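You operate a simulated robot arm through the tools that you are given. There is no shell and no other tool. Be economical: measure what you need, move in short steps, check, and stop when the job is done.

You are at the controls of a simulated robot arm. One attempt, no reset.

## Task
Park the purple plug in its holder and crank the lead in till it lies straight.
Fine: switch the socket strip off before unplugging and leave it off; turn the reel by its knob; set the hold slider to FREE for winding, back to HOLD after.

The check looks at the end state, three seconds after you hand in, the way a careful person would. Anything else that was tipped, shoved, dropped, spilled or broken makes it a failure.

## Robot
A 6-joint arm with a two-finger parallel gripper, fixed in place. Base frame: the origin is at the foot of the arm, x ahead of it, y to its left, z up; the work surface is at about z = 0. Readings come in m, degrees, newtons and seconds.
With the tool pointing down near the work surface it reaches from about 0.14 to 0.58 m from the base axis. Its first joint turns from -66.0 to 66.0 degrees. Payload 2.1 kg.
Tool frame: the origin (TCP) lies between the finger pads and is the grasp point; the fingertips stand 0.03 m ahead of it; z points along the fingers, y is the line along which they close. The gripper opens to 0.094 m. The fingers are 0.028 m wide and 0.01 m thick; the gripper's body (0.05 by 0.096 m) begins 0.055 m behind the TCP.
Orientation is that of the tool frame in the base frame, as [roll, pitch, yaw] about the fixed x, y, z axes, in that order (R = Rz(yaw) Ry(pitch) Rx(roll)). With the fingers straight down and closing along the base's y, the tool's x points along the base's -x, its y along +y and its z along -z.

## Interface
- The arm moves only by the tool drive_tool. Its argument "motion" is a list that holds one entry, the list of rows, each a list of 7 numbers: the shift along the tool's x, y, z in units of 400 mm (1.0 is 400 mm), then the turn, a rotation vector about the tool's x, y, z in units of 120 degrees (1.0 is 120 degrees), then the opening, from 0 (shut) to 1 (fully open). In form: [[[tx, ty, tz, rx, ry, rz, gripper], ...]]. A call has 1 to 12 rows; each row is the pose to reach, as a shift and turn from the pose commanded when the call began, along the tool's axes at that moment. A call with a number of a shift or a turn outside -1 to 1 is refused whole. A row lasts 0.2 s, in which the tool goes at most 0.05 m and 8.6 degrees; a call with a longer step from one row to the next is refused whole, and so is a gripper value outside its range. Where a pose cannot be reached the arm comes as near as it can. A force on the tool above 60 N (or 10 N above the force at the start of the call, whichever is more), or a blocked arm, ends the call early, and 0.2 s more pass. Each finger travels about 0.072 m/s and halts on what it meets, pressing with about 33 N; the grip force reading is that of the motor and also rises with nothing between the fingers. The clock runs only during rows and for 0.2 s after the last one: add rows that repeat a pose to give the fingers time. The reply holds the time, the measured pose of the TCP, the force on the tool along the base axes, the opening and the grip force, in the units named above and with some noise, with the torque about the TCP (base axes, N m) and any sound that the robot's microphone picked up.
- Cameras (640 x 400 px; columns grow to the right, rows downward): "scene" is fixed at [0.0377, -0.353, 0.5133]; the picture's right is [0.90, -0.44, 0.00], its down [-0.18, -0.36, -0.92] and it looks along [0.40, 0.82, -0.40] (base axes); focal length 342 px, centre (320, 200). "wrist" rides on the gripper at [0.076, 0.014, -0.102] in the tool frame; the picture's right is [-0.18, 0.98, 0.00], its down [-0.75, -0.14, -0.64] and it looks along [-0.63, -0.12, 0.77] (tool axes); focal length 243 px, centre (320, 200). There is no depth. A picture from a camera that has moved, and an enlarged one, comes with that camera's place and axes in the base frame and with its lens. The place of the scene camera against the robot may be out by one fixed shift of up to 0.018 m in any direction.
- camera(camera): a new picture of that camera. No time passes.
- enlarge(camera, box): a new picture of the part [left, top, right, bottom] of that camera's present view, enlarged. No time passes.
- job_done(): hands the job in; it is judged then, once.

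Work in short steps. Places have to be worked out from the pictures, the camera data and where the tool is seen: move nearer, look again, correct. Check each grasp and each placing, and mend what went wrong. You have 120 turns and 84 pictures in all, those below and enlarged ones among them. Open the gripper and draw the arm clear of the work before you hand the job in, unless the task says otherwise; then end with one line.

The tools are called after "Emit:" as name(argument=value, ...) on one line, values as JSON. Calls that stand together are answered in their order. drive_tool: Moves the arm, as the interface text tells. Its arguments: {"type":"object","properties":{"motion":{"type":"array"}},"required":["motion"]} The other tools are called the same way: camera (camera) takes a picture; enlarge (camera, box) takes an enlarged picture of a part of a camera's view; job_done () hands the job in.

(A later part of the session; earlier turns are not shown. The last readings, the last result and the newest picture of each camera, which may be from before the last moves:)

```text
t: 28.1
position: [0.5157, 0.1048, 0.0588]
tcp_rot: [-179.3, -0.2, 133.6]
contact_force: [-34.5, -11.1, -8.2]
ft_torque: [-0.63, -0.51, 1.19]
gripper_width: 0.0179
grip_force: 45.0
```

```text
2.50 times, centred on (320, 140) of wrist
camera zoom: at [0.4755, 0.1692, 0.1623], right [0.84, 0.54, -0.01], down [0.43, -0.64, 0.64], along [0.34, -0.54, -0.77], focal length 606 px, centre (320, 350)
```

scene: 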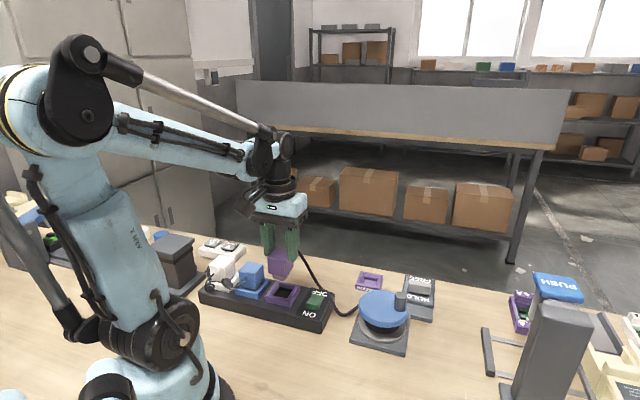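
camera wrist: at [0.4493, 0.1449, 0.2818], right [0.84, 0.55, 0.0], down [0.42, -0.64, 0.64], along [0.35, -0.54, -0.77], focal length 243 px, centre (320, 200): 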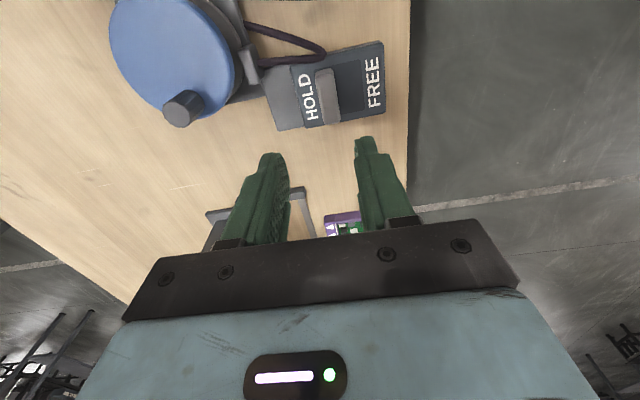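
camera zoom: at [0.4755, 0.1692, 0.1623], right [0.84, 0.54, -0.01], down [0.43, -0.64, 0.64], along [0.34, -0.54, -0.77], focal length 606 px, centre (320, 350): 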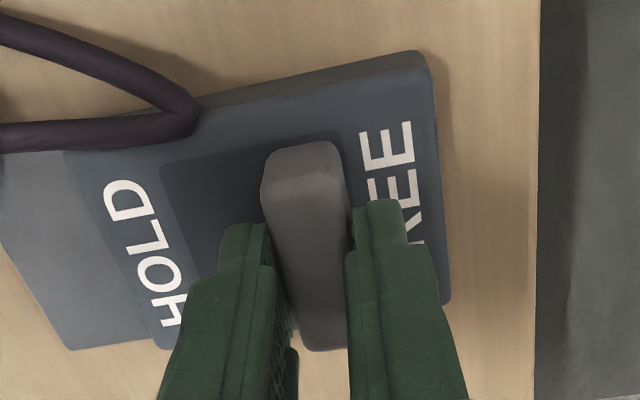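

Knob is at the FREE end stop. I relax, release and rise to look at the reel.

Emit:
drive_tool(motion=[[[0, -0.007, 0, 0, 0, 0, 0.05], [0, -0.007, 0, 0, 0, 0, 0.25], [0, -0.007, 0, 0, 0, 0, 0.4], [0, -0.007, -0.1, 0, 0, 0, 0.4], [0, -0.06, -0.2, 0, 0, 0, 0.4], [0, -0.15, -0.3, 0, 0, 0, 0.4], [0, -0.23, -0.32, 0, 0, 0, 0.4], [0, -0.23, -0.32, 0, 0, 0, 0.4]]])

Emit:
camera(camera="wrist")

Emit:
enlarge(camera="scene", box=[320, 235, 460, 365])

```text
refused: row 6 steps farther than a row can; nothing moved
```

```text
39 pictures are left
camera wrist: at [0.4755, 0.1692, 0.1623], right [0.84, 0.54, -0.01], down [0.43, -0.64, 0.64], along [0.34, -0.54, -0.77], focal length 243 px, centre (320, 200)
```

wrist: 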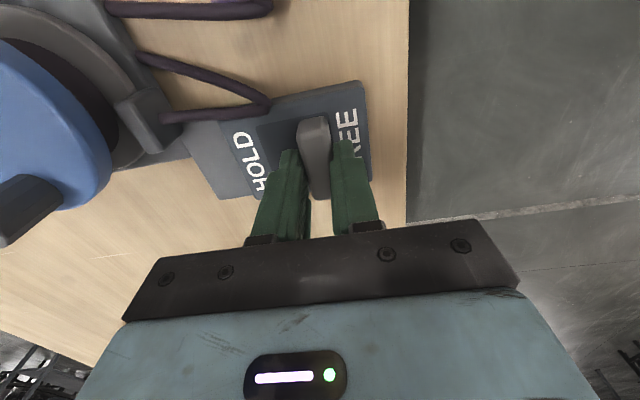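

```text
3.08 times, centred on (390, 300) of scene
camera zoom: at [0.0377, -0.353, 0.5134], right [0.9, -0.44, 0.0], down [-0.18, -0.36, -0.92], along [0.4, 0.82, -0.4], focal length 1051 px, centre (105, -108)
```

zoom: 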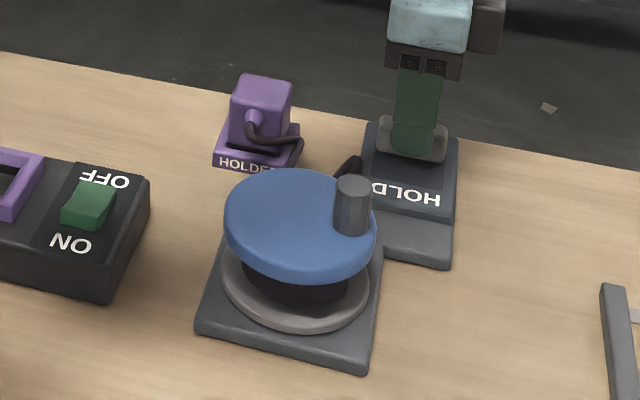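

Refused for step size; I redo the release and retreat in smaller steps.

Emit:
drive_tool(motion=[[[0, -0.007, 0, 0, 0, 0, 0.05], [0, -0.007, 0, 0, 0, 0, 0.25], [0, -0.007, 0, 0, 0, 0, 0.4], [0, -0.007, -0.1, 0, 0, 0, 0.4], [0, -0.04, -0.2, 0, 0, 0, 0.4], [0, -0.1, -0.29, 0, 0, 0, 0.4], [0, -0.2, -0.32, 0, 0, 0, 0.4], [0, -0.2, -0.32, 0, 0, 0, 0.4]]])

Emit:
camera(camera="wrist")

```text
t: 29.9
position: [0.4596, 0.0498, 0.1891]
tcp_rot: [-179.9, -0.2, 133.7]
contact_force: [0.1, 1.1, 0.1]
ft_torque: [-0.01, 0.0, 0.0]
gripper_width: 0.0374
grip_force: 0.1
```

```text
37 pictures are left
camera wrist: at [0.4182, 0.1142, 0.2911], right [0.84, 0.55, 0.0], down [0.42, -0.64, 0.64], along [0.35, -0.54, -0.77], focal length 243 px, centre (320, 200)
```

wrist: 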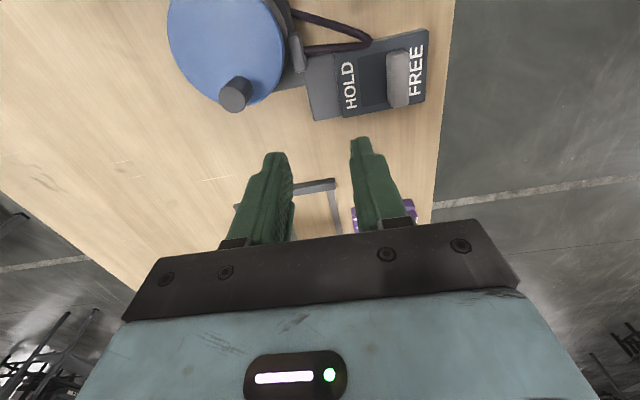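

Slider is at FREE. Reel centre is about (0.374, 0.046), its knob about (0.394, 0.024). I move above the knob for a close measurement.

Emit:
drive_tool(motion=[[[0.02, -0.05, 0, 0, 0, 0, 0.4], [0.04, -0.1, 0.03, 0, 0, 0, 0.4], [0.0666, -0.163, 0.08, 0, 0, 0, 0.4], [0.0666, -0.163, 0.11, 0, 0, 0, 0.4], [0.0666, -0.163, 0.11, 0, 0, 0, 0.4]]])

Emit:
camera(camera="wrist")

Emit:
enlarge(camera="scene", box=[320, 235, 460, 365])

```text
t: 31.1
position: [0.3936, 0.0247, 0.1445]
tcp_rot: [-179.9, -0.1, 133.6]
contact_force: [-0.2, -0.3, 0.6]
ft_torque: [0.02, -0.01, 0.0]
gripper_width: 0.0376
grip_force: 0.2
```

```text
36 pictures are left
camera wrist: at [0.3531, 0.0892, 0.2468], right [0.84, 0.55, 0.0], down [0.42, -0.64, 0.64], along [0.35, -0.54, -0.77], focal length 243 px, centre (320, 200)
```

wrist: 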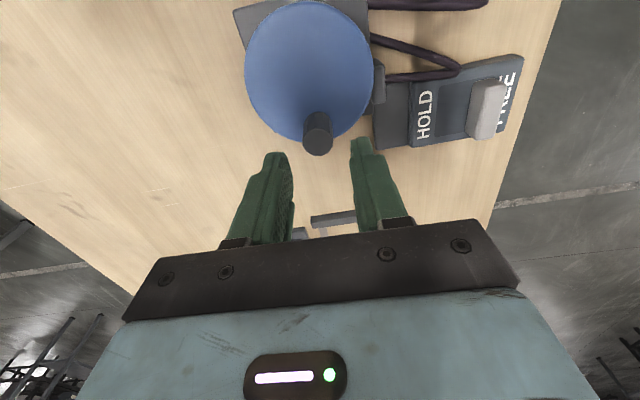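

```text
3.08 times, centred on (390, 300) of scene
camera zoom: at [0.0376, -0.353, 0.5133], right [0.9, -0.44, 0.0], down [-0.18, -0.36, -0.92], along [0.4, 0.82, -0.4], focal length 1051 px, centre (105, -108)
```

zoom: 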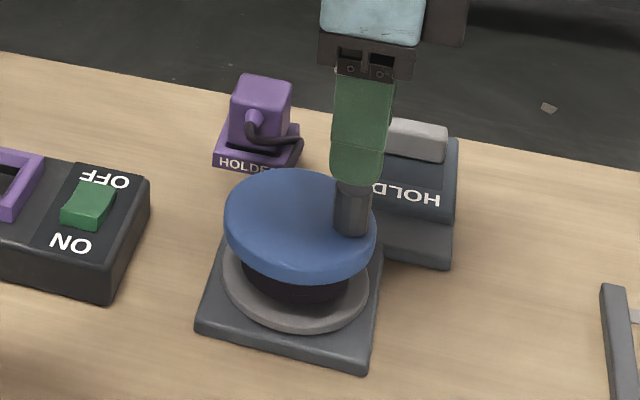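

Knob is centred between the fingers. I descend to TCP z ≈ 0.098 so the tips stay just above the disc, then check.

Emit:
drive_tool(motion=[[[-0.003, 0, 0.05, 0, 0, 0, 0.4], [-0.004, 0, 0.09, 0, 0, 0, 0.4], [-0.004, 0, 0.116, 0, 0, 0, 0.4], [-0.004, 0, 0.116, 0, 0, 0, 0.4]]])

Emit:
enlarge(camera="wrist", box=[200, 40, 440, 220])

Emit:
enlarge(camera="scene", box=[350, 255, 450, 355])

```text
t: 32.0
position: [0.3957, 0.0246, 0.099]
tcp_rot: [-179.9, -0.1, 133.7]
contact_force: [-0.1, -0.4, -0.5]
ft_torque: [0.01, -0.01, 0.02]
gripper_width: 0.0378
grip_force: 0.0
```

```text
2.22 times, centred on (320, 130) of wrist
camera zoom: at [0.3548, 0.0885, 0.2011], right [0.84, 0.55, 0.0], down [0.42, -0.64, 0.64], along [0.35, -0.54, -0.77], focal length 539 px, centre (320, 356)
```

zoom: 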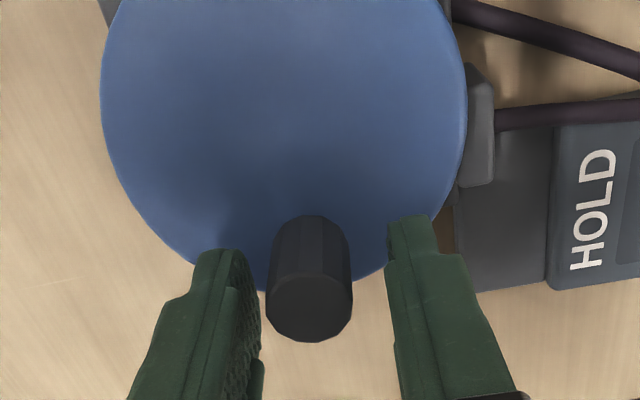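

```text
4.00 times, centred on (400, 305) of scene
camera zoom: at [0.0377, -0.353, 0.5133], right [0.9, -0.44, 0.0], down [-0.18, -0.36, -0.92], along [0.4, 0.82, -0.4], focal length 1366 px, centre (0, -220)
```

zoom: 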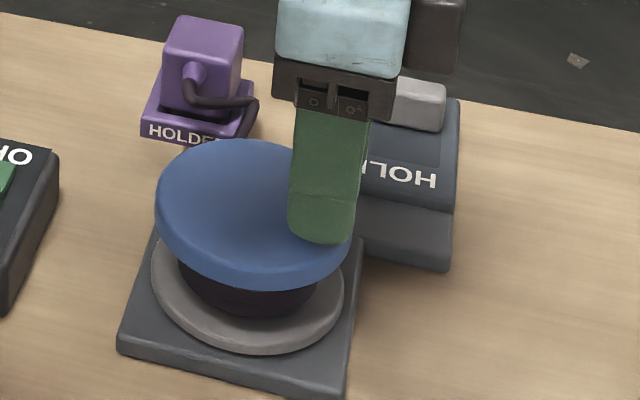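

Knob is between the fingers, ~2 mm off; I shift and close on it.

Emit:
drive_tool(motion=[[[0, -0.006, 0, 0, 0, 0, 0.3], [0, -0.006, 0, 0, 0, 0, 0.15], [0, -0.006, 0, 0, 0, 0, 0.1], [0, -0.006, 0, 0, 0, 0, 0.1]]])

Emit:
enlarge(camera="wrist", box=[200, 0, 440, 200])

```text
t: 33.0
position: [0.3939, 0.0221, 0.0989]
tcp_rot: [-179.9, -0.1, 133.8]
contact_force: [1.4, -0.4, -1.9]
ft_torque: [0.61, -0.4, -0.02]
gripper_width: 0.0215
grip_force: 44.6
```

```text
2.00 times, centred on (320, 100) of wrist
camera zoom: at [0.3529, 0.0868, 0.201], right [0.84, 0.55, 0.0], down [0.42, -0.64, 0.64], along [0.35, -0.54, -0.77], focal length 485 px, centre (320, 400)
```

zoom: 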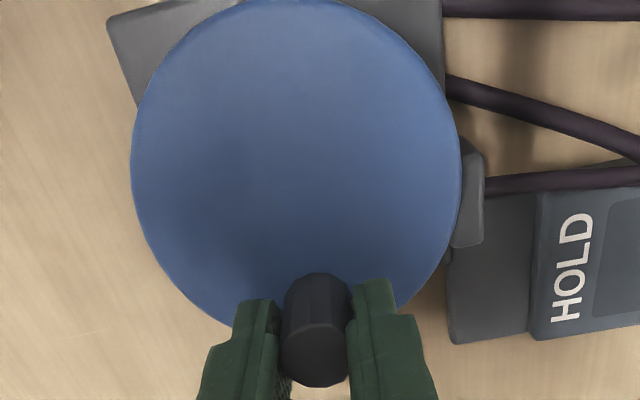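

Gripped (21 mm). I crank a trial arc of 40° clockwise and watch force and lead.

Emit:
drive_tool(motion=[[[0.0017, -0.0152, 0, 0, 0, 0, 0.1], [0.006, -0.0298, 0, 0, 0, 0, 0.1], [0.0127, -0.0435, 0, 0, 0, 0, 0.1], [0.0218, -0.0558, 0, 0, 0, 0, 0.1], [0.0218, -0.0558, 0, 0, 0, 0, 0.1]]])

Emit:
camera(camera="wrist")

```text
t: 34.2
position: [0.3698, 0.0137, 0.0982]
tcp_rot: [179.9, -0.3, 133.8]
contact_force: [2.9, 21.9, 28.3]
ft_torque: [-0.08, 0.43, -0.03]
gripper_width: 0.0216
grip_force: 45.2
```

```text
31 pictures are left
camera wrist: at [0.3302, 0.0775, 0.201], right [0.84, 0.55, 0.0], down [0.42, -0.64, 0.64], along [0.35, -0.53, -0.77], focal length 243 px, centre (320, 200)
```

wrist: 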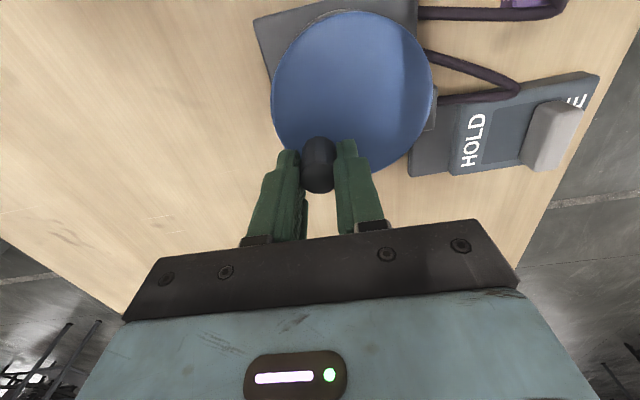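

The knob follows. I continue clockwise to the −136° position with a slightly smaller radius and 1 mm higher.

Emit:
drive_tool(motion=[[[0.0127, -0.0115, -0.003, 0, 0, 0, 0.1], [0.0275, -0.0201, -0.003, 0, 0, 0, 0.1], [0.0438, -0.0255, -0.003, 0, 0, 0, 0.1], [0.0608, -0.0273, -0.003, 0, 0, 0, 0.1], [0.0608, -0.0273, -0.003, 0, 0, 0, 0.1]]])

Emit:
camera(camera="wrist")

Emit:
enlarge(camera="scene", box=[330, 235, 450, 345])

```text
t: 35.5
position: [0.3497, 0.0247, 0.101]
tcp_rot: [179.3, 0.0, 133.7]
contact_force: [38.1, 31.0, -29.7]
ft_torque: [0.09, 0.28, -0.14]
gripper_width: 0.0216
grip_force: 45.2
```

```text
30 pictures are left
camera wrist: at [0.3077, 0.0873, 0.2019], right [0.84, 0.55, 0.01], down [0.41, -0.65, 0.64], along [0.36, -0.53, -0.77], focal length 243 px, centre (320, 200)
```

wrist: 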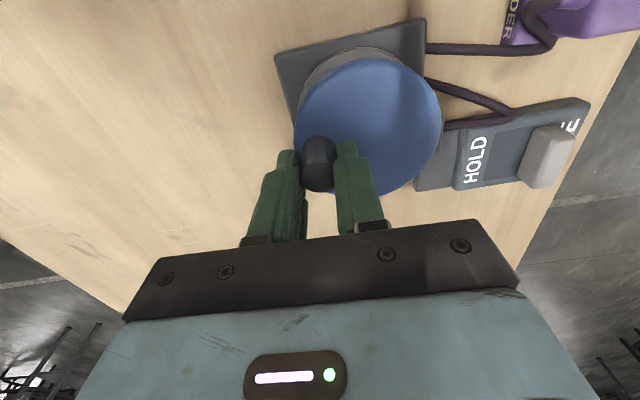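

```text
3.64 times, centred on (390, 290) of scene
camera zoom: at [0.0378, -0.353, 0.5133], right [0.9, -0.44, 0.0], down [-0.18, -0.36, -0.92], along [0.4, 0.82, -0.4], focal length 1242 px, centre (66, -127)
```

zoom: 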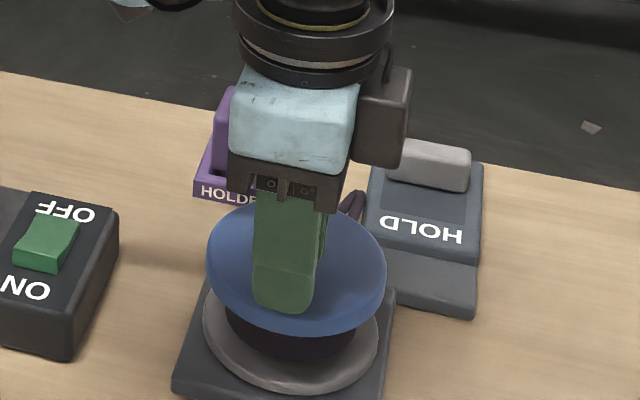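

Clockwise winds the lead in (the loop is shrinking). Refit from the readings: centre ≈ (0.373, 0.0435), crank radius 30 mm. I continue clockwise to ≈136° on that circle.

Emit:
drive_tool(motion=[[[0.0112, 0.0086, 0.0015, 0, 0, 0, 0.1], [0.0254, 0.0143, 0.0015, 0, 0, 0, 0.1], [0.0385, 0.023, 0.0015, 0, 0, 0, 0.1], [0.0495, 0.0344, 0.0015, 0, 0, 0, 0.1], [0.0578, 0.0473, 0.0015, 0, 0, 0, 0.1], [0.0633, 0.062, 0.0015, 0, 0, 0, 0.1], [0.0655, 0.0777, 0.0015, 0, 0, 0, 0.1], [0.0655, 0.0777, 0.0015, 0, 0, 0, 0.1]]])

Emit:
camera(camera="wrist")

```text
t: 37.2
position: [0.3518, 0.0641, 0.0988]
tcp_rot: [180.0, -0.3, 133.8]
contact_force: [-19.1, 17.5, 60.9]
ft_torque: [0.87, -0.25, -0.02]
gripper_width: 0.0213
grip_force: 45.2
```

```text
28 pictures are left
camera wrist: at [0.3107, 0.1284, 0.2017], right [0.84, 0.55, 0.0], down [0.42, -0.64, 0.64], along [0.35, -0.53, -0.77], focal length 243 px, centre (320, 200)
```

wrist: 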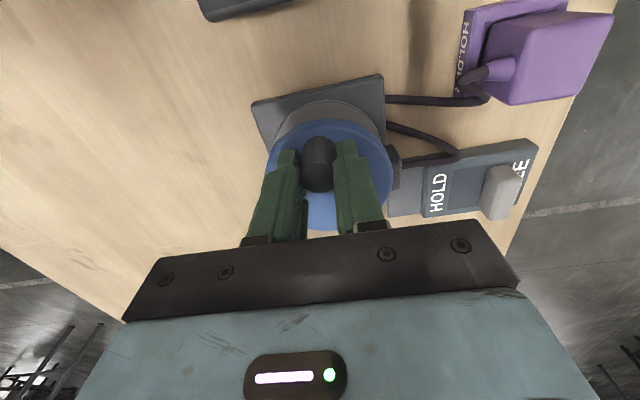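

Lead is shortening. Vertical load is high, so I ease up ~1 mm, and enlarge the lead region to track it.

Emit:
enlarge(camera="wrist", box=[340, 40, 560, 220])

Emit:
drive_tool(motion=[[[0, 0, -0.0025, 0, 0, 0, 0.1], [0, 0, -0.0025, 0, 0, 0, 0.1]]])

```text
2.22 times, centred on (450, 130) of wrist
camera zoom: at [0.3107, 0.1284, 0.2017], right [0.84, 0.55, 0.0], down [0.42, -0.64, 0.64], along [0.35, -0.53, -0.77], focal length 539 px, centre (31, 356)
```

zoom: 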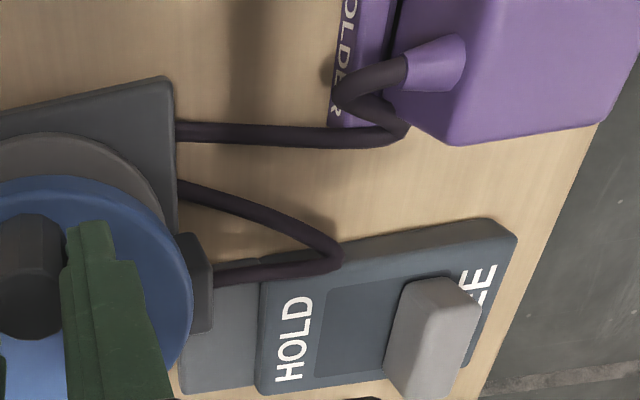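

```text
t: 37.9
position: [0.3513, 0.0647, 0.0994]
tcp_rot: [-180.0, -0.4, 133.7]
contact_force: [-24.5, 18.6, 6.0]
ft_torque: [0.66, -1.0, 0.0]
gripper_width: 0.0213
grip_force: 45.4
```

Vertical load is gone. Readings all fit the circle; I continue clockwise from 136° to 40°.

Emit:
drive_tool(motion=[[[-0.0013, 0.0154, 0, 0, 0, 0, 0.1], [-0.0055, 0.0304, 0, 0, 0, 0, 0.1], [-0.0127, 0.0443, 0, 0, 0, 0, 0.1], [-0.0227, 0.0562, 0, 0, 0, 0, 0.1], [-0.035, 0.0658, 0, 0, 0, 0, 0.1], [-0.049, 0.0729, 0, 0, 0, 0, 0.1], [-0.0642, 0.0767, 0, 0, 0, 0, 0.1], [-0.0799, 0.0772, 0, 0, 0, 0, 0.1], [-0.0799, 0.0772, 0, 0, 0, 0, 0.1]]])

Emit:
camera(camera="wrist")

Emit:
enlarge(camera="scene", box=[330, 235, 450, 345])

```text
t: 39.9
position: [0.3975, 0.0622, 0.1004]
tcp_rot: [179.9, 0.1, 133.6]
contact_force: [23.1, 15.0, -28.4]
ft_torque: [0.12, 0.27, -0.09]
gripper_width: 0.0216
grip_force: 45.0
```

```text
26 pictures are left
camera wrist: at [0.3557, 0.1254, 0.2022], right [0.84, 0.55, 0.0], down [0.42, -0.64, 0.64], along [0.35, -0.54, -0.77], focal length 243 px, centre (320, 200)
```

wrist: 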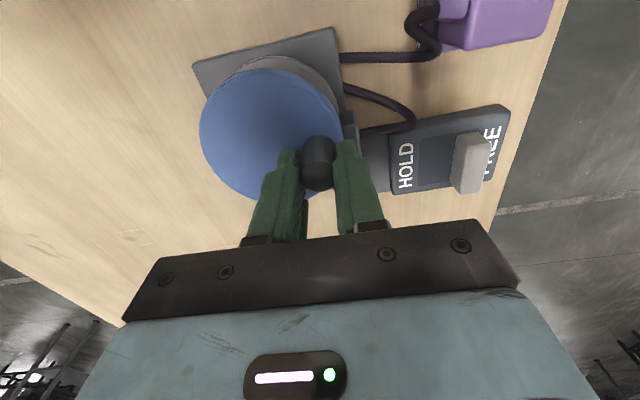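

```text
3.64 times, centred on (390, 290) of scene
camera zoom: at [0.0378, -0.353, 0.5133], right [0.9, -0.44, 0.0], down [-0.18, -0.36, -0.92], along [0.4, 0.82, -0.4], focal length 1242 px, centre (66, -127)
```

zoom: 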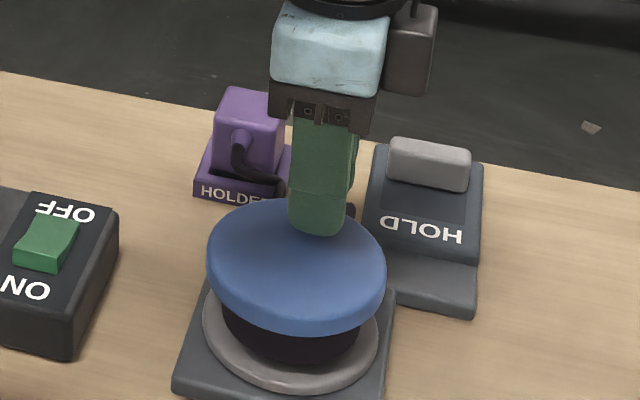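

Lead loop shrinks slowly; still slack. I continue from 40° to −44° (completing one turn) with centre nudged.

Emit:
drive_tool(motion=[[[-0.0161, -0.0013, 0.001, 0, 0, 0, 0.1], [-0.0306, -0.0071, 0.001, 0, 0, 0, 0.1], [-0.0437, -0.0159, 0.001, 0, 0, 0, 0.1], [-0.0547, -0.0271, 0.001, 0, 0, 0, 0.1], [-0.0631, -0.0404, 0.001, 0, 0, 0, 0.1], [-0.0684, -0.0551, 0.001, 0, 0, 0, 0.1], [-0.0706, -0.0705, 0.001, 0, 0, 0, 0.1], [-0.0706, -0.0705, 0.001, 0, 0, 0, 0.1]]])

Emit:
enlarge(camera="wrist", box=[240, 0, 560, 200])

```text
t: 41.6
position: [0.3945, 0.0224, 0.1005]
tcp_rot: [-179.8, -0.3, 133.7]
contact_force: [-14.9, 14.9, 33.5]
ft_torque: [0.84, -0.07, 0.0]
gripper_width: 0.0214
grip_force: 44.6
```

```text
2.00 times, centred on (400, 100) of wrist
camera zoom: at [0.3539, 0.0862, 0.2017], right [0.84, 0.55, 0.0], down [0.42, -0.64, 0.64], along [0.35, -0.54, -0.77], focal length 485 px, centre (160, 400)
```

zoom: 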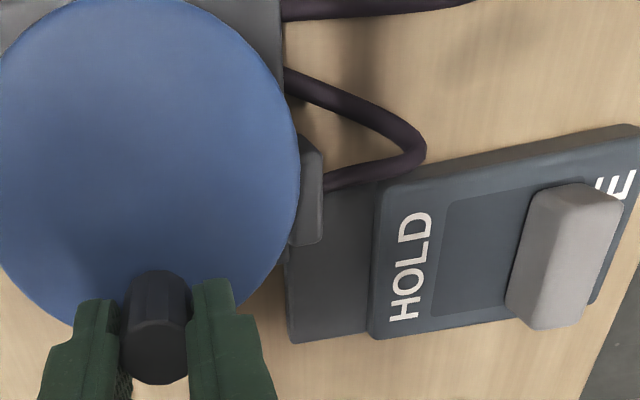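

One full turn has drawn the loop in by ~2 cm at its tip; there is roughly another turn of slack. I continue to −176°.

Emit:
drive_tool(motion=[[[0.0009, -0.0158, -0.0015, 0, 0, 0, 0.1], [0.0052, -0.0307, -0.0015, 0, 0, 0, 0.1], [0.0127, -0.0447, -0.0015, 0, 0, 0, 0.1], [0.0225, -0.0567, -0.0015, 0, 0, 0, 0.1], [0.035, -0.0665, -0.0015, 0, 0, 0, 0.1], [0.0488, -0.0734, -0.0015, 0, 0, 0, 0.1], [0.0643, -0.0772, -0.0015, 0, 0, 0, 0.1], [0.0799, -0.078, -0.0015, 0, 0, 0, 0.1], [0.0953, -0.0752, -0.0015, 0, 0, 0, 0.1], [0.1098, -0.0694, -0.0015, 0, 0, 0, 0.1], [0.1229, -0.0606, -0.0015, 0, 0, 0, 0.1], [0.1229, -0.0606, -0.0015, 0, 0, 0, 0.1]]])

Emit:
camera(camera="wrist")

```text
t: 44.2
position: [0.3442, 0.0397, 0.1]
tcp_rot: [-179.8, 0.1, 133.7]
contact_force: [8.3, -0.1, 7.8]
ft_torque: [-0.06, -1.04, -0.01]
gripper_width: 0.021
grip_force: 45.4
```

```text
23 pictures are left
camera wrist: at [0.3026, 0.1042, 0.2024], right [0.84, 0.55, 0.0], down [0.42, -0.64, 0.64], along [0.35, -0.54, -0.77], focal length 243 px, centre (320, 200)
```

wrist: 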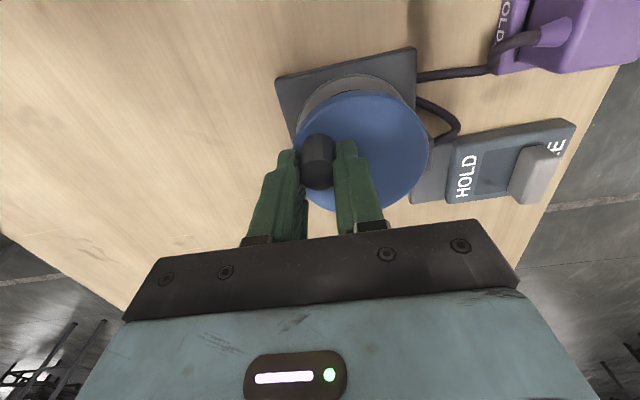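

Slack keeps shrinking with low force. I continue to +88°.

Emit:
drive_tool(motion=[[[0.011, 0.0113, 0, 0, 0, 0, 0.1], [0.0194, 0.0245, 0, 0, 0, 0, 0.1], [0.0247, 0.0393, 0, 0, 0, 0, 0.1], [0.027, 0.0546, 0, 0, 0, 0, 0.1], [0.0261, 0.0704, 0, 0, 0, 0, 0.1], [0.0216, 0.0855, 0, 0, 0, 0, 0.1], [0.0143, 0.0992, 0, 0, 0, 0, 0.1], [0.0045, 0.1113, 0, 0, 0, 0, 0.1], [0.0045, 0.1113, 0, 0, 0, 0, 0.1]]])

Emit:
enlarge(camera="wrist", box=[240, 0, 560, 200])

```text
t: 46.2
position: [0.3737, 0.0737, 0.0985]
tcp_rot: [-179.9, -0.1, 133.8]
contact_force: [-0.1, 5.2, -9.7]
ft_torque: [0.87, 0.49, -0.02]
gripper_width: 0.0214
grip_force: 44.8
```

```text
2.00 times, centred on (400, 100) of wrist
camera zoom: at [0.3338, 0.1372, 0.2015], right [0.84, 0.55, 0.0], down [0.42, -0.64, 0.64], along [0.35, -0.54, -0.77], focal length 485 px, centre (160, 400)
```

zoom: 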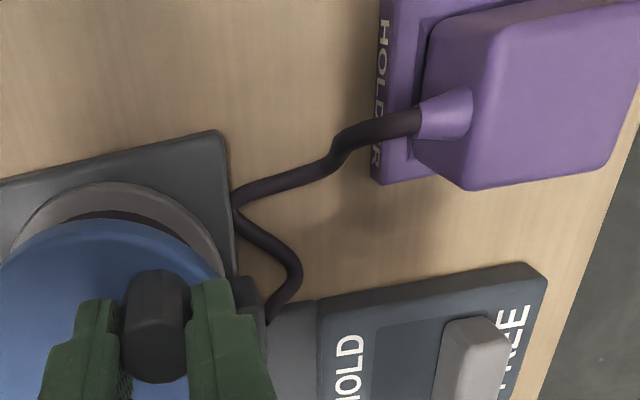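

Still an S of slack. Another 60° clockwise, then check.

Emit:
drive_tool(motion=[[[-0.0125, 0.0098, 0, 0, 0, 0, 0.1], [-0.0264, 0.0167, 0, 0, 0, 0, 0.1], [-0.0418, 0.0205, 0, 0, 0, 0, 0.1], [-0.0574, 0.0212, 0, 0, 0, 0, 0.1], [-0.0728, 0.0185, 0, 0, 0, 0, 0.1], [-0.0728, 0.0185, 0, 0, 0, 0, 0.1]]])

Emit:
enlarge(camera="wrist", box=[240, 0, 560, 200])

```text
t: 47.6
position: [0.4008, 0.0563, 0.0996]
tcp_rot: [-179.8, -0.1, 133.6]
contact_force: [3.6, -0.1, -30.9]
ft_torque: [0.13, -0.56, -0.03]
gripper_width: 0.021
grip_force: 45.1
```

```text
2.00 times, centred on (400, 100) of wrist
camera zoom: at [0.3597, 0.1205, 0.2017], right [0.84, 0.54, 0.0], down [0.42, -0.64, 0.64], along [0.35, -0.54, -0.77], focal length 485 px, centre (160, 400)
```

zoom: 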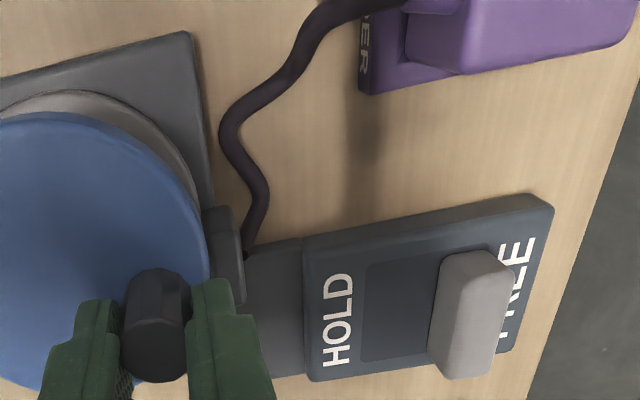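

Nearly straight. 36° more, slightly lower to relieve the vertical pull.

Emit:
drive_tool(motion=[[[-0.0145, -0.0059, 0.001, 0, 0, 0, 0.1], [-0.0276, -0.0146, 0.001, 0, 0, 0, 0.1], [-0.0386, -0.0259, 0.001, 0, 0, 0, 0.1], [-0.0386, -0.0259, 0.001, 0, 0, 0, 0.1]]])

Emit:
enlarge(camera="wrist", box=[240, 0, 560, 200])

```text
t: 48.6
position: [0.4026, 0.0388, 0.0996]
tcp_rot: [-179.8, -0.1, 133.7]
contact_force: [-8.0, 0.6, -1.7]
ft_torque: [-0.41, -0.89, 0.01]
gripper_width: 0.021
grip_force: 44.7
```

```text
2.00 times, centred on (400, 100) of wrist
camera zoom: at [0.3623, 0.102, 0.202], right [0.84, 0.55, 0.0], down [0.42, -0.64, 0.64], along [0.35, -0.54, -0.77], focal length 485 px, centre (160, 400)
```

zoom: 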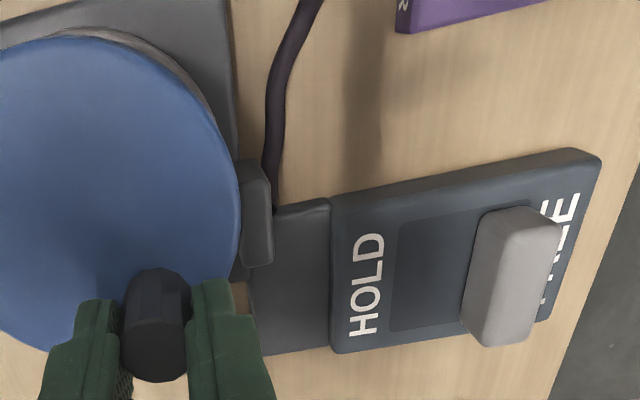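

Almost taut with just a faint curve. 12° more in small steps, watching force.

Emit:
drive_tool(motion=[[[-0.0046, -0.0064, 0, 0, 0, 0, 0.1], [-0.0084, -0.0133, 0, 0, 0, 0, 0.1], [-0.0084, -0.0133, 0, 0, 0, 0, 0.1]]])

Emit:
camera(camera="wrist")

Emit:
enlarge(camera="scene", box=[330, 245, 450, 345])

```text
t: 49.5
position: [0.4023, 0.032, 0.101]
tcp_rot: [-179.9, -0.1, 133.7]
contact_force: [-4.7, 1.5, 28.1]
ft_torque: [0.71, 0.37, 0.03]
gripper_width: 0.021
grip_force: 45.5
```

```text
19 pictures are left
camera wrist: at [0.3605, 0.0961, 0.2019], right [0.84, 0.55, 0.0], down [0.42, -0.64, 0.64], along [0.35, -0.54, -0.77], focal length 243 px, centre (320, 200)
```

wrist: 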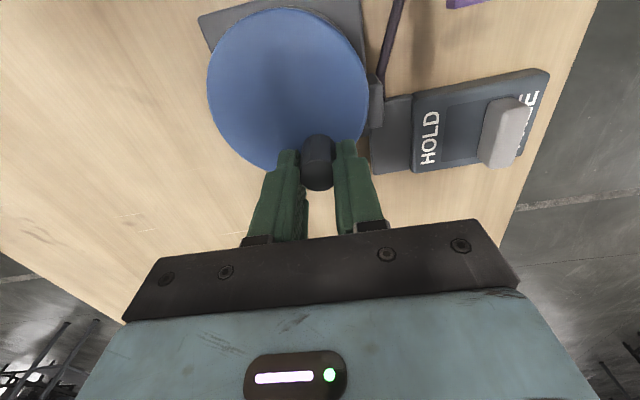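

```text
4.00 times, centred on (390, 295) of scene
camera zoom: at [0.0375, -0.353, 0.5133], right [0.9, -0.44, 0.0], down [-0.18, -0.36, -0.92], along [0.4, 0.82, -0.4], focal length 1366 px, centre (40, -180)
```

zoom: 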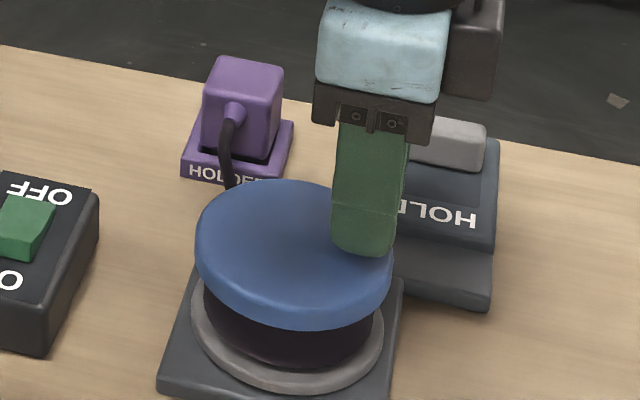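

Lead looks nearly straight but droops a little by the plug. Another 10°, watching the force, then I'll look at the lead.

Emit:
drive_tool(motion=[[[-0.0026, -0.006, -0.001, 0, 0, 0, 0.1], [-0.0047, -0.0121, -0.001, 0, 0, 0, 0.1], [-0.0047, -0.0121, -0.001, 0, 0, 0, 0.1]]])

Emit:
enlarge(camera="scene", box=[350, 250, 420, 305])

```text
t: 50.2
position: [0.3997, 0.0275, 0.0998]
tcp_rot: [-179.9, -0.1, 133.8]
contact_force: [-9.3, 5.7, 29.0]
ft_torque: [0.42, 0.12, -0.04]
gripper_width: 0.0207
grip_force: 44.7
```

```text
7.27 times, centred on (385, 278) of scene
camera zoom: at [0.0375, -0.353, 0.5134], right [0.9, -0.44, 0.0], down [-0.18, -0.36, -0.92], along [0.4, 0.82, -0.4], focal length 2484 px, centre (-153, -364)
```

zoom: 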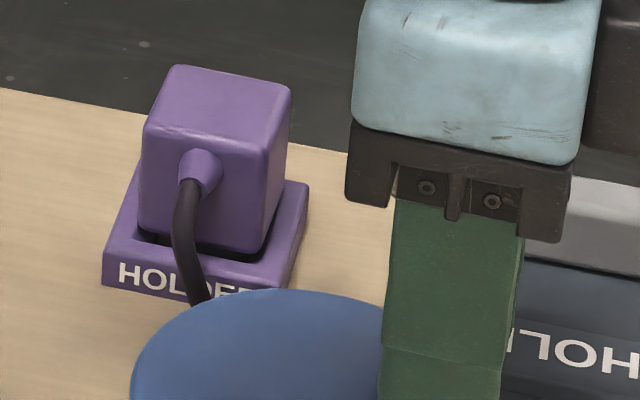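

Lead now runs down from the plug without slack loops, plug undisturbed. I release the knob and rise for an unobstructed look.

Emit:
drive_tool(motion=[[[0, 0, 0, 0, 0, 0, 0.3], [0, 0, 0, 0, 0, 0, 0.4], [0, 0, -0.1, 0, 0, 0, 0.4], [0.05, 0, -0.2, 0, 0, 0, 0.4], [0.1, 0.04, -0.25, 0, 0, 0, 0.4], [0.17, 0.08, -0.25, 0, 0, 0, 0.4], [0.2, 0.12, -0.25, 0, 0, 0, 0.4], [0.2, 0.12, -0.25, 0, 0, 0, 0.4]]])

Emit:
camera(camera="wrist")

```text
t: 52.0
position: [0.3776, 0.1186, 0.2009]
tcp_rot: [-180.0, 0.0, 133.6]
contact_force: [0.7, 0.1, -0.1]
ft_torque: [0.03, 0.01, 0.02]
gripper_width: 0.0377
grip_force: 0.0
```

```text
16 pictures are left
camera wrist: at [0.3374, 0.1825, 0.3027], right [0.84, 0.55, 0.0], down [0.42, -0.64, 0.64], along [0.35, -0.54, -0.77], focal length 243 px, centre (320, 200)
```

wrist: 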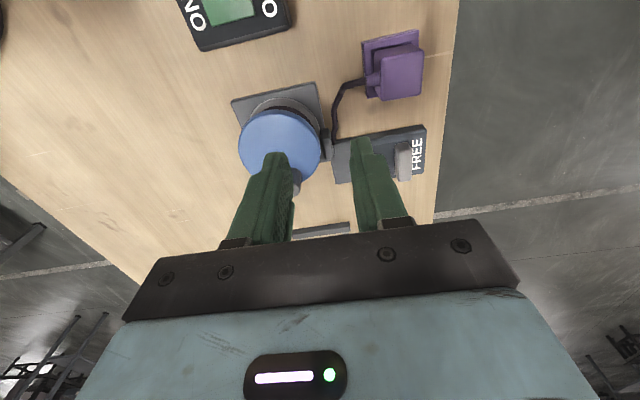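

Emit:
enlarge(camera="wrist", box=[290, 20, 450, 150])

Emit:
enlarge(camera="scene", box=[340, 250, 450, 330])

```text
3.08 times, centred on (370, 85) of wrist
camera zoom: at [0.3374, 0.1825, 0.3027], right [0.84, 0.55, 0.0], down [0.42, -0.64, 0.64], along [0.35, -0.54, -0.77], focal length 746 px, centre (166, 554)
```

zoom: 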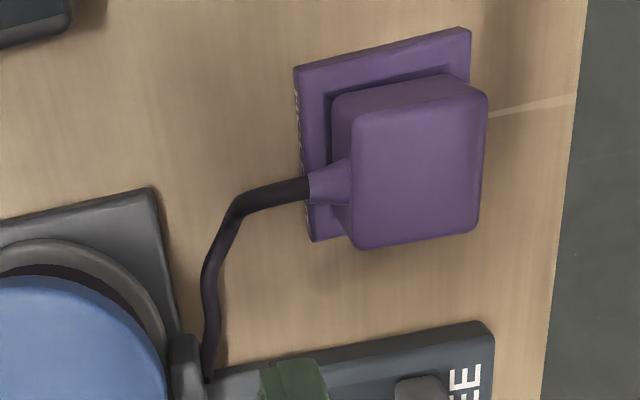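

```text
5.00 times, centred on (395, 290) of scene
camera zoom: at [0.0377, -0.353, 0.5133], right [0.9, -0.44, 0.0], down [-0.18, -0.36, -0.92], along [0.4, 0.82, -0.4], focal length 1708 px, centre (-55, -250)
```

zoom: 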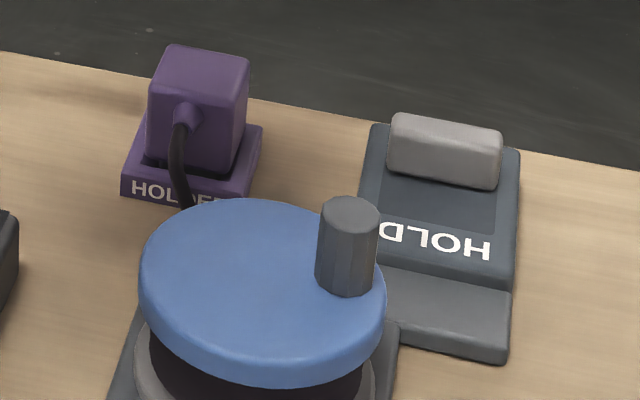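

The lead still has a bend by the plug exit – some slack remains. I return to the knob by the same path and grip again.

Emit:
drive_tool(motion=[[[-0.07, -0.06, 0, 0, 0, 0, 0.4], [-0.14, -0.1, 0.02, 0, 0, 0, 0.4], [-0.2, -0.12, 0.06, 0, 0, 0, 0.4], [-0.2, -0.12, 0.15, 0, 0, 0, 0.4], [-0.2, -0.12, 0.22, 0, 0, 0, 0.4], [-0.2, -0.12, 0.25, 0, 0, 0, 0.4], [-0.2, -0.12, 0.25, 0, 0, 0, 0.2], [-0.2, -0.12, 0.25, 0, 0, 0, 0.1], [-0.2, -0.12, 0.25, 0, 0, 0, 0.1]]])

```text
t: 54.0
position: [0.3981, 0.0268, 0.0996]
tcp_rot: [-179.9, -0.1, 133.7]
contact_force: [1.3, -0.2, -9.5]
ft_torque: [-0.01, -0.48, 0.0]
gripper_width: 0.0211
grip_force: 44.7
```

Regripped (21 mm). 30° more clockwise.

Emit:
drive_tool(motion=[[[-0.0026, -0.0129, 0, 0, 0, 0, 0.1], [-0.0028, -0.0259, 0, 0, 0, 0, 0.1], [-0.0008, -0.0389, 0, 0, 0, 0, 0.1], [-0.0008, -0.0389, 0, 0, 0, 0, 0.1]]])

Emit:
enlarge(camera="scene", box=[340, 250, 450, 330])

```text
t: 55.0
position: [0.3881, 0.0175, 0.1003]
tcp_rot: [-179.9, -0.1, 133.6]
contact_force: [-6.1, 13.5, -17.2]
ft_torque: [-0.37, -0.78, -0.03]
gripper_width: 0.0211
grip_force: 44.5
```

```text
5.00 times, centred on (395, 290) of scene
camera zoom: at [0.0377, -0.353, 0.5133], right [0.9, -0.44, 0.0], down [-0.18, -0.36, -0.92], along [0.4, 0.82, -0.4], focal length 1708 px, centre (-55, -250)
```

zoom: 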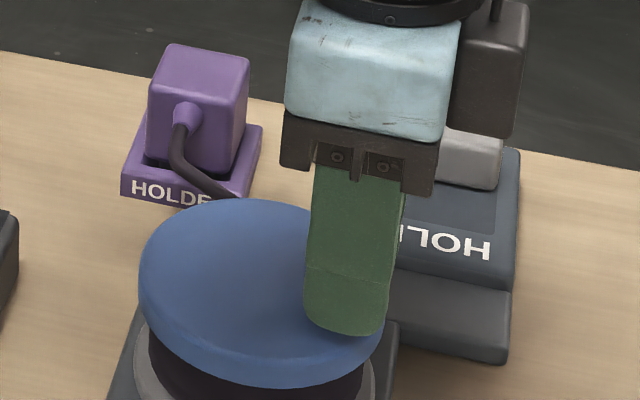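

The lead is straightening toward the guide. 15° more.

Emit:
drive_tool(motion=[[[0.0033, -0.0097, 0, 0, 0, 0, 0.1], [0.007, -0.0182, 0, 0, 0, 0, 0.1], [0.007, -0.0182, 0, 0, 0, 0, 0.1]]])

Emit:
enlarge(camera="scene", box=[340, 250, 450, 330])

```text
t: 55.9
position: [0.3811, 0.0135, 0.1003]
tcp_rot: [180.0, -0.2, 133.7]
contact_force: [-5.4, 19.6, -27.6]
ft_torque: [0.17, -0.08, 0.01]
gripper_width: 0.0209
grip_force: 45.1
```

```text
5.00 times, centred on (395, 290) of scene
camera zoom: at [0.0378, -0.353, 0.5133], right [0.9, -0.44, 0.0], down [-0.18, -0.36, -0.92], along [0.4, 0.82, -0.4], focal length 1708 px, centre (-55, -250)
```

zoom: 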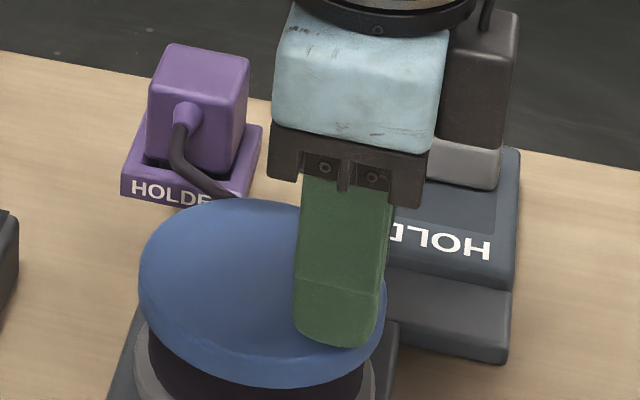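

I release and rise again to inspect the lead from above.

Emit:
drive_tool(motion=[[[0, 0, 0.001, 0, 0, 0, 0.3], [0, 0, 0, 0, 0, 0, 0.4], [0, 0, -0.1, 0, 0, 0, 0.4], [0.05, 0, -0.2, 0, 0, 0, 0.4], [0.1, 0.04, -0.25, 0, 0, 0, 0.4], [0.17, 0.08, -0.25, 0, 0, 0, 0.4], [0.2, 0.12, -0.25, 0, 0, 0, 0.4], [0.2, 0.12, -0.25, 0, 0, 0, 0.4]]])

Emit:
enlarge(camera="wrist", box=[290, 0, 490, 150])

```text
t: 57.6
position: [0.3612, 0.1051, 0.2001]
tcp_rot: [-179.9, -0.1, 133.7]
contact_force: [-0.2, 0.4, 0.0]
ft_torque: [0.03, -0.01, -0.03]
gripper_width: 0.0374
grip_force: 0.0
```

```text
2.67 times, centred on (390, 75) of wrist
camera zoom: at [0.3197, 0.1688, 0.3018], right [0.84, 0.55, 0.0], down [0.42, -0.64, 0.64], along [0.35, -0.54, -0.77], focal length 647 px, centre (133, 533)
```

zoom: 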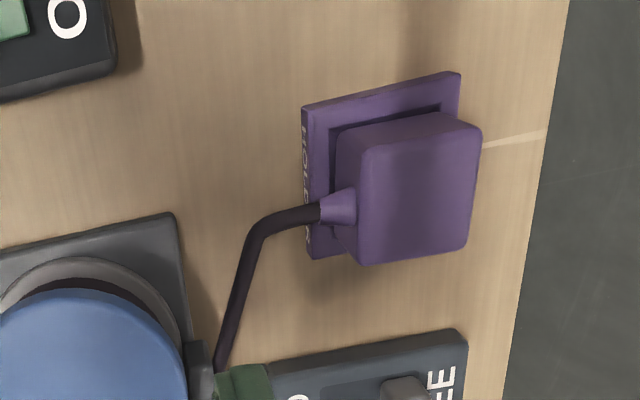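

The lead is now one straight run to the guide, with only a bend right at the plug's strain relief. I take up another 20° gently to tighten that.

Emit:
drive_tool(motion=[[[-0.07, -0.06, 0, 0, 0, 0, 0.4], [-0.14, -0.1, 0.02, 0, 0, 0, 0.4], [-0.2, -0.12, 0.06, 0, 0, 0, 0.4], [-0.2, -0.12, 0.15, 0, 0, 0, 0.4], [-0.2, -0.12, 0.22, 0, 0, 0, 0.4], [-0.2, -0.12, 0.25, 0, 0, 0, 0.4], [-0.2, -0.12, 0.25, 0, 0, 0, 0.2], [-0.2, -0.12, 0.25, 0, 0, 0, 0.1], [-0.2, -0.12, 0.25, 0, 0, 0, 0.1], [-0.1926, -0.1309, 0.25, 0, 0, 0, 0.1], [-0.1836, -0.1403, 0.25, 0, 0, 0, 0.1], [-0.1836, -0.1403, 0.25, 0, 0, 0, 0.1]]])

Emit:
enlarge(camera="scene", box=[340, 250, 450, 330])

```text
t: 60.2
position: [0.3708, 0.0133, 0.1015]
tcp_rot: [-180.0, 0.1, 133.7]
contact_force: [1.2, 2.4, 0.3]
ft_torque: [-0.05, -0.28, -0.03]
gripper_width: 0.0213
grip_force: 44.9
```

```text
5.00 times, centred on (395, 290) of scene
camera zoom: at [0.0377, -0.353, 0.5133], right [0.9, -0.44, 0.0], down [-0.18, -0.36, -0.92], along [0.4, 0.82, -0.4], focal length 1708 px, centre (-55, -250)
```

zoom: 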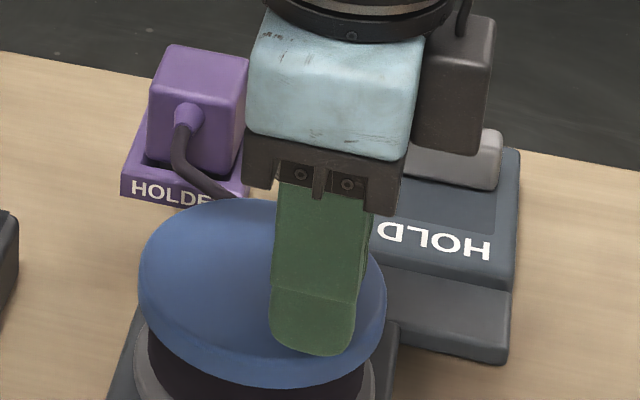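

I release, rise and move over the slider, viewing the lead on the way.

Emit:
drive_tool(motion=[[[0, 0, 0, 0, 0, 0, 0.3], [0, 0, 0, 0, 0, 0, 0.45], [0, 0, -0.1, 0, 0, 0, 0.45], [0, 0, -0.2, 0, 0, 0, 0.45], [-0.02, 0.1, -0.25, 0, 0, 0, 0.45], [-0.04, 0.2, -0.25, 0, 0, 0, 0.45], [-0.06, 0.3, -0.25, 0, 0, 0, 0.45], [-0.08, 0.4, -0.25, 0, 0, 0, 0.45], [-0.085, 0.4175, -0.25, 0, 0, 0, 0.45], [-0.085, 0.4175, -0.25, 0, 0, 0, 0.45]]])

Emit:
camera(camera="wrist")

Emit:
enlarge(camera="scene", box=[340, 250, 450, 330])

```text
t: 62.5
position: [0.5143, 0.1045, 0.1998]
tcp_rot: [-180.0, -0.1, 133.8]
contact_force: [0.1, 0.7, 0.9]
ft_torque: [0.01, -0.05, 0.0]
gripper_width: 0.0425
grip_force: 0.1
```

```text
9 pictures are left
camera wrist: at [0.4745, 0.1675, 0.3018], right [0.84, 0.55, 0.0], down [0.42, -0.64, 0.64], along [0.35, -0.54, -0.77], focal length 243 px, centre (320, 200)
```

wrist: 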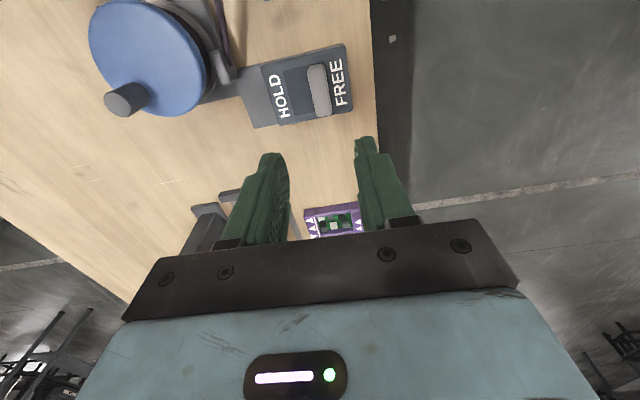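

```text
5.00 times, centred on (395, 290) of scene
camera zoom: at [0.0377, -0.353, 0.5133], right [0.9, -0.44, 0.0], down [-0.18, -0.36, -0.92], along [0.4, 0.82, -0.4], focal length 1708 px, centre (-55, -250)
```

zoom: 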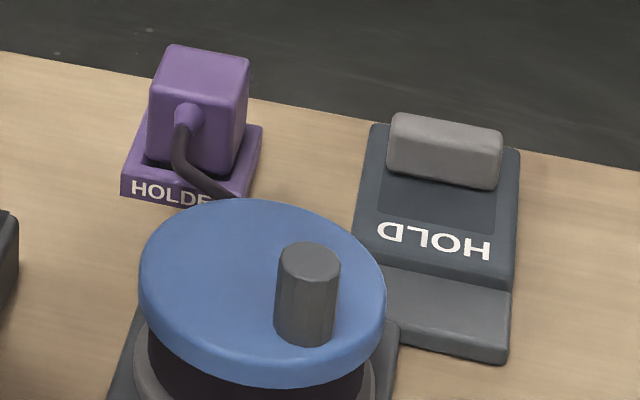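

Lead is straight from plug to guide. Now I descend on the slider knob at its known place and grip it.

Emit:
drive_tool(motion=[[[0, 0.001, 0.1, 0, 0, 0, 0.45], [0, 0.001, 0.2, 0, 0, 0, 0.45], [0, 0.001, 0.28, 0, 0, 0, 0.45], [0, 0.001, 0.349, 0, 0, 0, 0.45], [0, 0.001, 0.349, 0, 0, 0, 0.2], [0, 0.001, 0.349, 0, 0, 0, 0.05], [0, 0.001, 0.349, 0, 0, 0, 0.05]]])

```text
t: 64.0
position: [0.515, 0.1029, 0.0595]
tcp_rot: [-179.8, 0.0, 133.8]
contact_force: [1.8, -0.7, -4.8]
ft_torque: [0.22, 0.05, 1.4]
gripper_width: 0.018
grip_force: 45.1
```

Gripped at 18 mm. I slide it back toward HOLD by about 27 mm.

Emit:
drive_tool(motion=[[[0, -0.02, 0, 0, 0, 0, 0.05], [0, -0.04, 0, 0, 0, 0, 0.05], [0, -0.055, 0, 0, 0, 0, 0.05], [0, -0.066, 0, 0, 0, 0, 0.05], [0, -0.066, 0, 0, 0, 0, 0.05]]])

Emit:
enlarge(camera="wrist", box=[200, 20, 440, 220])

```text
t: 65.2
position: [0.4984, 0.0845, 0.0591]
tcp_rot: [179.9, 0.0, 133.7]
contact_force: [16.7, 1.2, -30.2]
ft_torque: [-0.03, -0.42, 1.27]
gripper_width: 0.0183
grip_force: 45.2
```

```text
2.00 times, centred on (320, 120) of wrist
camera zoom: at [0.4558, 0.1489, 0.1613], right [0.84, 0.55, 0.0], down [0.42, -0.64, 0.64], along [0.35, -0.54, -0.77], focal length 485 px, centre (320, 360)
```

zoom: 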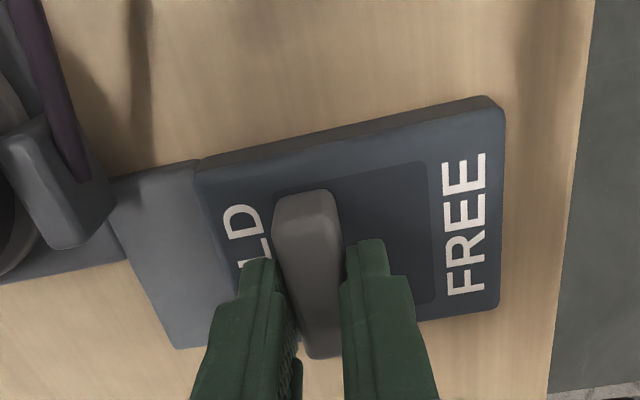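

It is at or near the HOLD stop. I nudge 2.5 mm more to confirm, then release and rise.

Emit:
drive_tool(motion=[[[0, -0.006, 0.001, 0, 0, 0, 0.05], [0, -0.006, 0.001, 0, 0, 0, 0.05]]])

Emit:
drive_tool(motion=[[[0, 0.005, 0, 0, 0, 0, 0.05], [0, 0.005, 0, 0, 0, 0, 0.25], [0, 0.005, 0, 0, 0, 0, 0.45], [0, 0.005, -0.1, 0, 0, 0, 0.45], [0, 0.005, -0.2, 0, 0, 0, 0.45], [0.1, -0.05, -0.25, 0, 0, 0, 0.45], [0.2, -0.1, -0.25, 0, 0, 0, 0.45], [0.3, -0.15, -0.28, 0, 0, 0, 0.45], [0.3, -0.15, -0.28, 0, 0, 0, 0.45]]])

Emit:
camera(camera="wrist")

```text
t: 65.8
position: [0.4954, 0.084, 0.0598]
tcp_rot: [179.5, 0.2, 133.8]
contact_force: [34.8, 12.9, -16.9]
ft_torque: [0.54, 0.34, 1.24]
gripper_width: 0.0182
grip_force: 44.7
```

```text
t: 67.8
position: [0.3685, 0.1281, 0.1726]
tcp_rot: [-179.9, -0.1, 133.5]
contact_force: [0.1, -0.1, -0.1]
ft_torque: [0.02, -0.02, 0.02]
gripper_width: 0.0422
grip_force: 0.0
```

```text
6 pictures are left
camera wrist: at [0.3277, 0.1928, 0.2746], right [0.84, 0.55, 0.0], down [0.42, -0.64, 0.64], along [0.35, -0.54, -0.77], focal length 243 px, centre (320, 200)
```

wrist: 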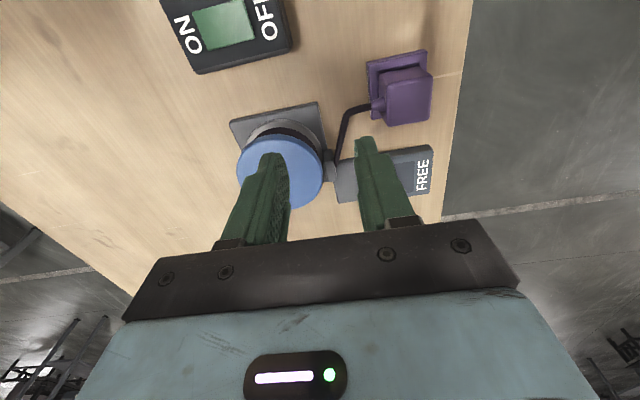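

Emit:
enlarge(camera="wrist", box=[300, 40, 440, 170])

```text
3.08 times, centred on (370, 105) of wrist
camera zoom: at [0.3277, 0.1928, 0.2746], right [0.84, 0.55, 0.0], down [0.42, -0.64, 0.64], along [0.35, -0.54, -0.77], focal length 746 px, centre (166, 492)
```

zoom: 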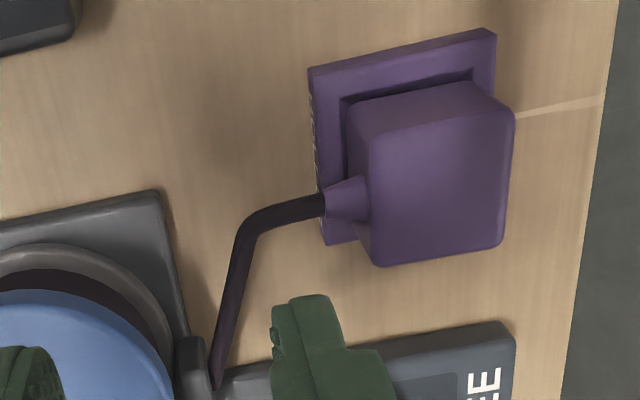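

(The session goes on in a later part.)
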